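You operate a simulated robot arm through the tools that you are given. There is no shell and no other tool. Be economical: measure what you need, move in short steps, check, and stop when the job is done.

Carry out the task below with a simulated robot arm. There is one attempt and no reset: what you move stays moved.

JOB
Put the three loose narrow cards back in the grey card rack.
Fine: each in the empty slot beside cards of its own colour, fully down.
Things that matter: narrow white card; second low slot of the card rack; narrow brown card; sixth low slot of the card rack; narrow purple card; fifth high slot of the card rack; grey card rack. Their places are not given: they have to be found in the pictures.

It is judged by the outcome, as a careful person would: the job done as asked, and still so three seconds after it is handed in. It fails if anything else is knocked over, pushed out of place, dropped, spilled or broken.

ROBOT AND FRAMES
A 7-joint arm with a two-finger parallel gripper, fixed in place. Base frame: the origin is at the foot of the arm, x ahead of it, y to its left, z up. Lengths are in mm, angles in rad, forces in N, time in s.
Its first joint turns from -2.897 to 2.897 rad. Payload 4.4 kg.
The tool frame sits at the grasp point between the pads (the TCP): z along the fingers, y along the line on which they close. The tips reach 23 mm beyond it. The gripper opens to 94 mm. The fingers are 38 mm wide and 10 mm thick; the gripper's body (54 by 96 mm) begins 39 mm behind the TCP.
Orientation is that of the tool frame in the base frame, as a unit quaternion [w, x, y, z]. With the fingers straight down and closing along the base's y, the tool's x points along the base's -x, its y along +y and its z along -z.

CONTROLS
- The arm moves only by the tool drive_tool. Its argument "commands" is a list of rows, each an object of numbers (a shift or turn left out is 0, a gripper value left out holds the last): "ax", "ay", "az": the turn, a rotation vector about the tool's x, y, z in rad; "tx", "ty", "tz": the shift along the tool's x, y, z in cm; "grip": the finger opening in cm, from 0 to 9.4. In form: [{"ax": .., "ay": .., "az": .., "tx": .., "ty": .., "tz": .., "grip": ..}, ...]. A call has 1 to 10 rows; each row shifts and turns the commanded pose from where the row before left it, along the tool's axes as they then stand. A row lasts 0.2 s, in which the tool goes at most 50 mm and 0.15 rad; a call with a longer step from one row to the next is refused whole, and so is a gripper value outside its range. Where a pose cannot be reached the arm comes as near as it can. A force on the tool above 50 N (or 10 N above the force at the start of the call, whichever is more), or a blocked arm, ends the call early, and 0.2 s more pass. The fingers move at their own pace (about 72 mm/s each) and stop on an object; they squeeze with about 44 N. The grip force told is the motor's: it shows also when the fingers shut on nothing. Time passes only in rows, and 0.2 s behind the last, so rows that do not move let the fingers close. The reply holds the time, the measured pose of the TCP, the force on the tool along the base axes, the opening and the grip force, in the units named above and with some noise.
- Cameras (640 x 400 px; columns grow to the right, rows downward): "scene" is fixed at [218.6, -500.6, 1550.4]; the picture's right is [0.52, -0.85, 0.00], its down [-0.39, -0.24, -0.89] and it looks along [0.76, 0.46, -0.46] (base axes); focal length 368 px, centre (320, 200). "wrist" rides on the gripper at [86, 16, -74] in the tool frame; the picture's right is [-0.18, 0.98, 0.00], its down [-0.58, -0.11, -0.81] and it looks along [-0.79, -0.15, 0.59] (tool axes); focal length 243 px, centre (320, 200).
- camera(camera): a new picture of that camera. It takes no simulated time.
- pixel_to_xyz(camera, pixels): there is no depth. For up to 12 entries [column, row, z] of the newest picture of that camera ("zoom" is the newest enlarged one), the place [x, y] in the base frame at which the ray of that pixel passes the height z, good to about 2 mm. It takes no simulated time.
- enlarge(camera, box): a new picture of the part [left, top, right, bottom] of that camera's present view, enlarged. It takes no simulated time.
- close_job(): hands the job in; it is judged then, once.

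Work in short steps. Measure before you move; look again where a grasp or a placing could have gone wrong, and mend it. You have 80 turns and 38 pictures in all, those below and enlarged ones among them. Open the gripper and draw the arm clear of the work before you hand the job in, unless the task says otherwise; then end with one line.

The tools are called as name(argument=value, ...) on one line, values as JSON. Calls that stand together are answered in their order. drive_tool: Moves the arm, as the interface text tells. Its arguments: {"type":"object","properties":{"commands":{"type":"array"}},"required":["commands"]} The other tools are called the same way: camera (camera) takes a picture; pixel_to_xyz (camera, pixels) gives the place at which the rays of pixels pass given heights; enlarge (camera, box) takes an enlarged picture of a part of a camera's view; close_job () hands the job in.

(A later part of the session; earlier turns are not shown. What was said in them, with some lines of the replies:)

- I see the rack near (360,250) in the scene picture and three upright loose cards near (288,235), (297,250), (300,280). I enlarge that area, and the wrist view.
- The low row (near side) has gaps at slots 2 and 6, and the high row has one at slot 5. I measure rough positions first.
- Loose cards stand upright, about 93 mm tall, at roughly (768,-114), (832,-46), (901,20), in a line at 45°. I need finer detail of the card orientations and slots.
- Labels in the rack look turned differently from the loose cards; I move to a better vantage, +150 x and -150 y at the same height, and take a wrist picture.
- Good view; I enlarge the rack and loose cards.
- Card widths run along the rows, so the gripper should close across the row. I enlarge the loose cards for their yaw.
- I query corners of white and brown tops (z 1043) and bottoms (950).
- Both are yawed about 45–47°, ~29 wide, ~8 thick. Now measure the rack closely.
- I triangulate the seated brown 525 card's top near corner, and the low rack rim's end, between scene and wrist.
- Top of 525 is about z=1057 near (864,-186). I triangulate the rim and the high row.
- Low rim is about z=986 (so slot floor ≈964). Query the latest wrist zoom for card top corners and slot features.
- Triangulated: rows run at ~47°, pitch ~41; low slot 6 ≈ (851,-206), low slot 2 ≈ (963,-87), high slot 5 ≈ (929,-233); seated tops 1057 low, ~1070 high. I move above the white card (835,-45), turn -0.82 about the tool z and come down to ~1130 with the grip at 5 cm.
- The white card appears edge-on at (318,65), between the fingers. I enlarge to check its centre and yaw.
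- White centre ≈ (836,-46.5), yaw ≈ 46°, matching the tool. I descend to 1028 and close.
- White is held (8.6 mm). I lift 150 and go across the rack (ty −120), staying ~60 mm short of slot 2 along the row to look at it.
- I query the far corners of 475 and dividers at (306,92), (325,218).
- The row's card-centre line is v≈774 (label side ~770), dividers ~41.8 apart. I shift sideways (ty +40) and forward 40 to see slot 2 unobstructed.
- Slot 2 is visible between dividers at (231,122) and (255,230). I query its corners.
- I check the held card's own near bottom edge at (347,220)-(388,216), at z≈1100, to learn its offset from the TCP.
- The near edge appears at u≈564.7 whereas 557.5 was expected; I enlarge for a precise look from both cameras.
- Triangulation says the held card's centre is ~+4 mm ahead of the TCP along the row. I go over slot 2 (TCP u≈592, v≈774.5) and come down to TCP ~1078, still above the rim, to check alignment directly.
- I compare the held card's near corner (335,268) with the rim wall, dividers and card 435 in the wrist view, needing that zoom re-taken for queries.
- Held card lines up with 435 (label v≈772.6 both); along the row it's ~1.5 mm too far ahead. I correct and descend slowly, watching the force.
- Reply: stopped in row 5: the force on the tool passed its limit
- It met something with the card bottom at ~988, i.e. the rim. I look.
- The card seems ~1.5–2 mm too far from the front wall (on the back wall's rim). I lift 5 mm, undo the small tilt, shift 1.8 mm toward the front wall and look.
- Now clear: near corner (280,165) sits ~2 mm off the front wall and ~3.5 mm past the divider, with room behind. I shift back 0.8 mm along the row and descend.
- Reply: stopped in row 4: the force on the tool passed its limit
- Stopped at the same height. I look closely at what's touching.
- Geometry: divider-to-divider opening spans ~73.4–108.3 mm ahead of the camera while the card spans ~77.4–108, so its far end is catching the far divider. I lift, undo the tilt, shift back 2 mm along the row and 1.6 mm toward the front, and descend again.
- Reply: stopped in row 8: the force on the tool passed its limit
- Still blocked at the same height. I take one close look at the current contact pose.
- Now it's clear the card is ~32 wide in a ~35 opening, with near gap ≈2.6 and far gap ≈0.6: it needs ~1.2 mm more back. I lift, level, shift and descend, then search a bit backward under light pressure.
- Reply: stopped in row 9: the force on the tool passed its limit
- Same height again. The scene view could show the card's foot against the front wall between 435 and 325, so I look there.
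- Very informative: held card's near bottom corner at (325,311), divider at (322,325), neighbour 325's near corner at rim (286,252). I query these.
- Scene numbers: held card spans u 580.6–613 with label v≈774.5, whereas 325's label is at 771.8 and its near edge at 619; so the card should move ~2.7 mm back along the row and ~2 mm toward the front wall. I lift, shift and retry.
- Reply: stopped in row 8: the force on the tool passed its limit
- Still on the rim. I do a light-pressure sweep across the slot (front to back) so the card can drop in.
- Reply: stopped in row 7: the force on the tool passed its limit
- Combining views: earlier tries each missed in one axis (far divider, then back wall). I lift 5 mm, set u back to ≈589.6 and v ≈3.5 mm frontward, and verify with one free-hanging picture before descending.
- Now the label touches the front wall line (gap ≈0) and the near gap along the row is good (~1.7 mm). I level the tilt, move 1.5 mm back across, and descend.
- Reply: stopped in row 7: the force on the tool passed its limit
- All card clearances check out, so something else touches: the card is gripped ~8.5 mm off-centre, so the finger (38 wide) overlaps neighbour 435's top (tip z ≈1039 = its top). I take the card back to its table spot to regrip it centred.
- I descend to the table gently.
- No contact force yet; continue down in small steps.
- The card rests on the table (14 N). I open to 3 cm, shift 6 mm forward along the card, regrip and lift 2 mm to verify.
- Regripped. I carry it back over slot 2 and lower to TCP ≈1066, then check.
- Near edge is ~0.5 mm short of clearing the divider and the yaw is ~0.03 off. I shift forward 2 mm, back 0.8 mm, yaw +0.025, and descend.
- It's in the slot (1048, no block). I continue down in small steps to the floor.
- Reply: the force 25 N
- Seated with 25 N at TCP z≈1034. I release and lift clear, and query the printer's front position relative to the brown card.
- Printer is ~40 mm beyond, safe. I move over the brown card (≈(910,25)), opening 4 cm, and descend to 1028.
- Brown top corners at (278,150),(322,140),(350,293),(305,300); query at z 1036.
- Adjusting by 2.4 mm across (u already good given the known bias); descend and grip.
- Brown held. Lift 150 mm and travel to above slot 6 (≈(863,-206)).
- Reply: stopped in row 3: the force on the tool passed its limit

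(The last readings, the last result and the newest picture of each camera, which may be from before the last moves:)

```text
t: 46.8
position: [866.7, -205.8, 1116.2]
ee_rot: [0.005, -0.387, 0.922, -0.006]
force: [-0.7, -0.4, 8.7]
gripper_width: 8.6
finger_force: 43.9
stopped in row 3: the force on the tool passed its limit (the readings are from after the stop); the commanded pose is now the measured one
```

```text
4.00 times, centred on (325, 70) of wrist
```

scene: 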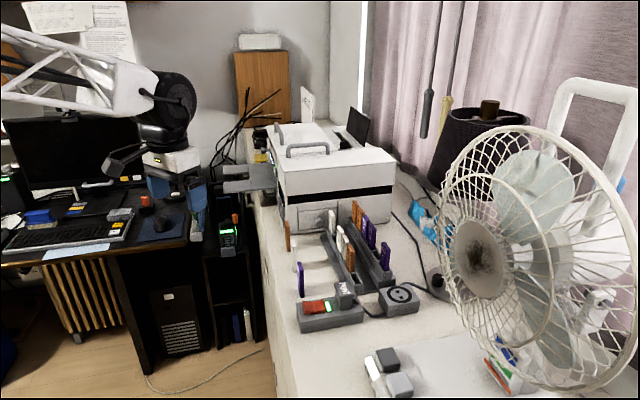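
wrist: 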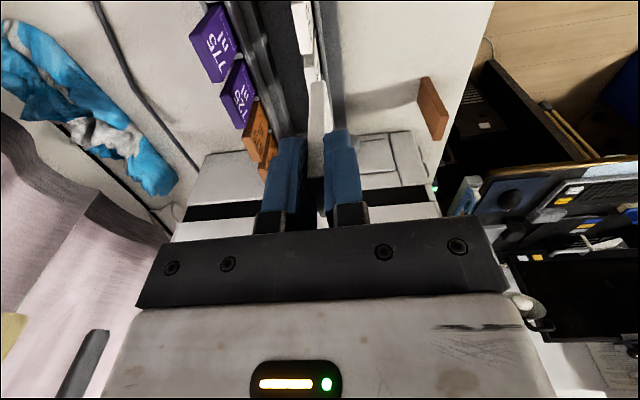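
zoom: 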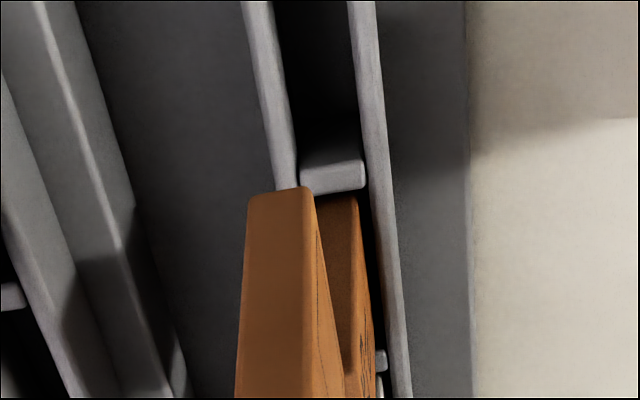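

The held card stopped on top of 525 (bottom ≈1040): I'm ~12 mm too far along the row; the picture shows slot 6's opening ahead of the divider at (330,175), spanning x 285–355. I lift, level, shift back 12 mm and 2 mm frontward, then descend carefully.

drive_tool(commands=[{"tz": -0.6}, {"ax": -0.015, "ay": 0.005}, {"tx": 1.2, "ty": 0.2}, {}, {"tz": 2}, {"tz": 2}, {"tz": 1}, {}, {}])

```text
t: 48.8
position: [857.4, -212.8, 1071.1]
ee_rot: [0.0, -0.387, 0.922, 0.002]
force: [-0.1, 0.1, 0.6]
gripper_width: 8.7
finger_force: 44.0
```

Clear to 1071. Continue down slowly through rim level.

drive_tool(commands=[{"tz": 0.4}, {"tz": 0.4}, {"tz": 0.4}, {"tz": 0.4}, {"tz": 0.4}, {}])

```text
t: 50.2
position: [858.1, -213.1, 1051.0]
ee_rot: [-0.001, -0.387, 0.922, 0.001]
force: [0.1, 0.0, 0.5]
gripper_width: 8.7
finger_force: 44.3
```

It slid in without force. Continue to the floor.

drive_tool(commands=[{"tz": 0.4}, {"tz": 0.4}, {"tz": 0.3}, {"tz": 0.2}, {"tz": 0.2}, {"tz": 0.2}, {"tz": 0.1}, {}])

```text
t: 52.0
position: [856.3, -213.0, 1033.3]
ee_rot: [-0.001, -0.388, 0.922, 0.0]
force: [0.0, -1.6, 14.7]
gripper_width: 8.7
finger_force: 43.5
```

Floor felt at 1033 (same as white). Release, lift and go over the purple card (≈(778.6,-106.7)).

drive_tool(commands=[{"tz": -0.05}, {"grip": 2.2}, {}, {}, {"tz": -3}, {"tz": -4}, {"tz": -4}, {"tz": -3}, {}])

drive_tool(commands=[{"tx": -0.7, "ty": 4.35, "grip": 4}, {"tx": -0.7, "ty": 4.35}, {"tx": -0.7, "ty": 4.34}, {}, {"tz": 3}, {"tz": 3}, {}, {}])

```text
t: 54.0
position: [857.5, -212.6, 1176.1]
ee_rot: [-0.001, -0.387, 0.922, 0.002]
force: [0.5, 0.1, 0.4]
gripper_width: 22.0
finger_force: 0.0
```

```text
t: 55.8
position: [778.8, -106.9, 1115.6]
ee_rot: [-0.001, -0.388, 0.922, 0.002]
force: [0.0, 0.1, -0.2]
gripper_width: 40.0
finger_force: 0.1
```

On the same offset rule that worked for the other two, descend and grip purple.

drive_tool(commands=[{"tx": -0.05, "tz": 2.5}, {"tz": 3}, {"tz": 3}, {"tz": 0.25}, {}, {"grip": 0}, {}, {}, {}])

```text
t: 57.8
position: [782.9, -105.9, 1025.3]
ee_rot: [-0.001, -0.388, 0.922, 0.001]
force: [0.4, -1.6, -0.1]
gripper_width: 8.7
finger_force: 43.6
```

Purple held. Lift 150 and move to a hover beside high slot 5 (~35 mm short across the row) to view it.

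drive_tool(commands=[{"tz": -3}, {"tz": -4}, {"tz": -4}, {"tz": -4}, {"tx": -0.265, "ty": -4.19}, {"tx": -0.265, "ty": -4.19}, {"tx": -0.265, "ty": -4.19}, {"tx": -0.265, "ty": -4.18}, {}, {"tz": 3}])

drive_tool(commands=[{}, {}])

enlarge(camera="wrist", box=[240, 0, 360, 110])

```text
t: 60.0
position: [905.6, -215.4, 1145.7]
ee_rot: [0.0, -0.388, 0.922, 0.001]
force: [0.7, 0.4, 0.1]
gripper_width: 8.7
finger_force: 44.6
```

```text
t: 60.6
position: [906.5, -214.7, 1145.4]
ee_rot: [-0.001, -0.387, 0.922, 0.002]
force: [-0.1, 0.4, -0.4]
gripper_width: 9.0
finger_force: 43.9
```

```text
3.64 times, centred on (300, 55) of wrist
```

zoom: 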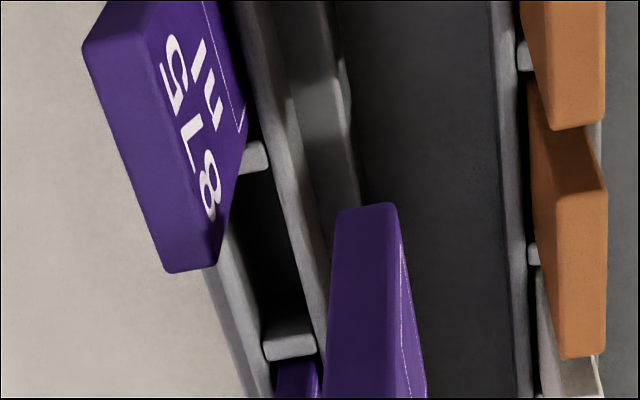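

The last view shows high slot 5 clearly (dividers at (255,157) and (290,345)); slot centre is +12.5 mm along and +33.4 mm across from the TCP. But the held card's near edge shows it is gripped ~7.6 mm off-centre, which would put a finger near 775. I return it to the table to regrip.

drive_tool(commands=[{"tz": -3}, {"tx": 0.265, "ty": 4.19}, {"tx": 0.265, "ty": 4.19}, {"tx": 0.265, "ty": 4.19}, {"tx": 0.265, "ty": 4.18}, {"tz": 4}, {"tz": 4}, {"tz": 4}, {"tz": 2.3}, {}])

drive_tool(commands=[{"tz": 0.1}, {}, {}])

```text
t: 62.8
position: [778.1, -107.5, 1030.9]
ee_rot: [-0.001, -0.387, 0.922, 0.001]
force: [0.2, -0.9, -0.6]
gripper_width: 8.8
finger_force: 44.1
```

```text
t: 63.6
position: [777.4, -108.0, 1031.1]
ee_rot: [-0.001, -0.387, 0.922, 0.002]
force: [1.0, -0.1, 0.8]
gripper_width: 8.7
finger_force: 43.7
```

drive_tool(commands=[{"tz": 0.1}, {"tz": 0.1}, {}, {}])

```text
t: 64.6
position: [779.0, -107.5, 1029.7]
ee_rot: [-0.001, -0.387, 0.922, 0.002]
force: [-1.0, -0.1, -0.4]
gripper_width: 8.8
finger_force: 44.6
```

Not touching yet; a bit further.

drive_tool(commands=[{"tz": 0.1}, {}, {"tz": 0.1}, {}])

```text
t: 65.6
position: [778.7, -107.8, 1027.4]
ee_rot: [-0.001, -0.388, 0.922, 0.001]
force: [0.4, -0.5, -0.5]
gripper_width: 9.0
finger_force: 44.5
```

drive_tool(commands=[{"tz": 0.1}, {}, {"tz": 0.05}, {}])

```text
t: 66.6
position: [779.0, -107.0, 1027.0]
ee_rot: [-0.001, -0.387, 0.922, 0.001]
force: [0.5, 1.6, 5.5]
gripper_width: 8.9
finger_force: 43.6
```

Contact. Open, shift back 6 mm along the card, regrip.

drive_tool(commands=[{"grip": 3}, {}, {}, {"tx": 0.3}, {"tx": 0.3}, {}, {"grip": 0}, {}, {}, {}])

```text
t: 68.8
position: [775.1, -111.0, 1025.0]
ee_rot: [-0.001, -0.387, 0.922, 0.002]
force: [0.1, 0.6, -0.2]
gripper_width: 8.6
finger_force: 44.1
```

Lift and carry to the computed slot-5 position (tx −30.7, ty −200.9 total).

drive_tool(commands=[{"tz": -3}, {"tz": -4}, {"tz": -4}, {"tz": -4}, {"tx": -0.614, "ty": -4.018}, {"tx": -0.614, "ty": -4.018}, {"tx": -0.614, "ty": -4.018}, {"tx": -0.614, "ty": -4.018}, {"tx": -0.614, "ty": -4.018}, {}])

drive_tool(commands=[{}, {"tz": 2.5}, {"tz": 2.5}, {"tz": 2}, {"tz": 1}, {}, {}])

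```text
t: 71.0
position: [939.3, -231.9, 1172.9]
ee_rot: [-0.001, -0.388, 0.922, 0.001]
force: [0.4, -0.6, -0.8]
gripper_width: 8.7
finger_force: 44.0
```

```text
t: 72.6
position: [938.9, -229.3, 1093.4]
ee_rot: [-0.001, -0.387, 0.922, 0.002]
force: [0.0, -0.1, -0.7]
gripper_width: 8.8
finger_force: 44.3
```

No contact with neighbours (bottom ≈1016). Continue slowly through the rim.

drive_tool(commands=[{"tz": 0.4}, {"tz": 0.4}, {"tz": 0.4}, {"tz": 0.4}, {"tz": 0.4}, {"tz": 0.4}, {}])

```text
t: 74.2
position: [938.6, -229.5, 1071.5]
ee_rot: [-0.001, -0.388, 0.922, 0.002]
force: [-0.1, 0.6, -0.6]
gripper_width: 8.8
finger_force: 43.8
```

drive_tool(commands=[{"tz": 0.4}, {"tz": 0.4}, {"tz": 0.4}, {"tz": 0.3}, {}, {}])

```text
t: 75.6
position: [939.7, -229.9, 1058.9]
ee_rot: [0.001, -0.387, 0.922, 0.0]
force: [-2.4, 1.2, 27.2]
gripper_width: 8.7
finger_force: 44.1
```

Contact at TCP 1059, i.e. 25.5 mm above the low-row seat; 875's top computes to ≈1065 versus ≈1041 for the low row, so that is the high slot floor. I unload, release, lift, and retreat, then use the last picture.

drive_tool(commands=[{"tz": -0.3}, {"grip": 2.2}, {}, {}, {"tz": -2}, {"tz": -4}, {"tz": -4}, {"tz": -4}, {}])

drive_tool(commands=[{"ty": 4.5}, {"ty": 4.5}, {"ty": 4.5}, {"ty": 4.5}, {"ty": 4.5}, {"tz": -4}, {}])

enlarge(camera="scene", box=[325, 200, 405, 290])

```text
t: 77.6
position: [937.5, -227.7, 1198.9]
ee_rot: [0.0, -0.387, 0.922, 0.002]
force: [-0.2, -0.1, 1.3]
gripper_width: 22.1
finger_force: 0.0
```

```text
t: 79.2
position: [776.6, -75.4, 1238.6]
ee_rot: [-0.001, -0.387, 0.922, 0.001]
force: [0.2, -0.1, 0.1]
gripper_width: 22.1
finger_force: 0.0
```

```text
4.44 times, centred on (365, 245) of scene
```

zoom: 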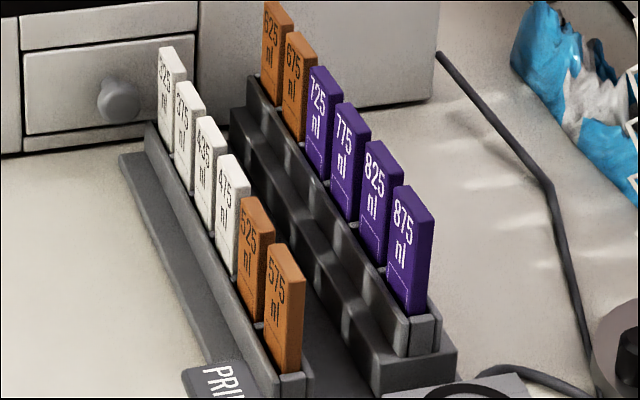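

All twelve cards stand in even rows at matching heights: 375 in low slot 2, 575 in low slot 6 and 825 in high slot 5. The gripper is open and clear of the rack, so I hand the job in.

close_job()

```text
The job is handed in.
```

The three loose cards are back in the grey rack, each fully down beside its own colour: white 375 in low slot 2, brown 575 in low slot 6 and purple 825 in high slot 5.
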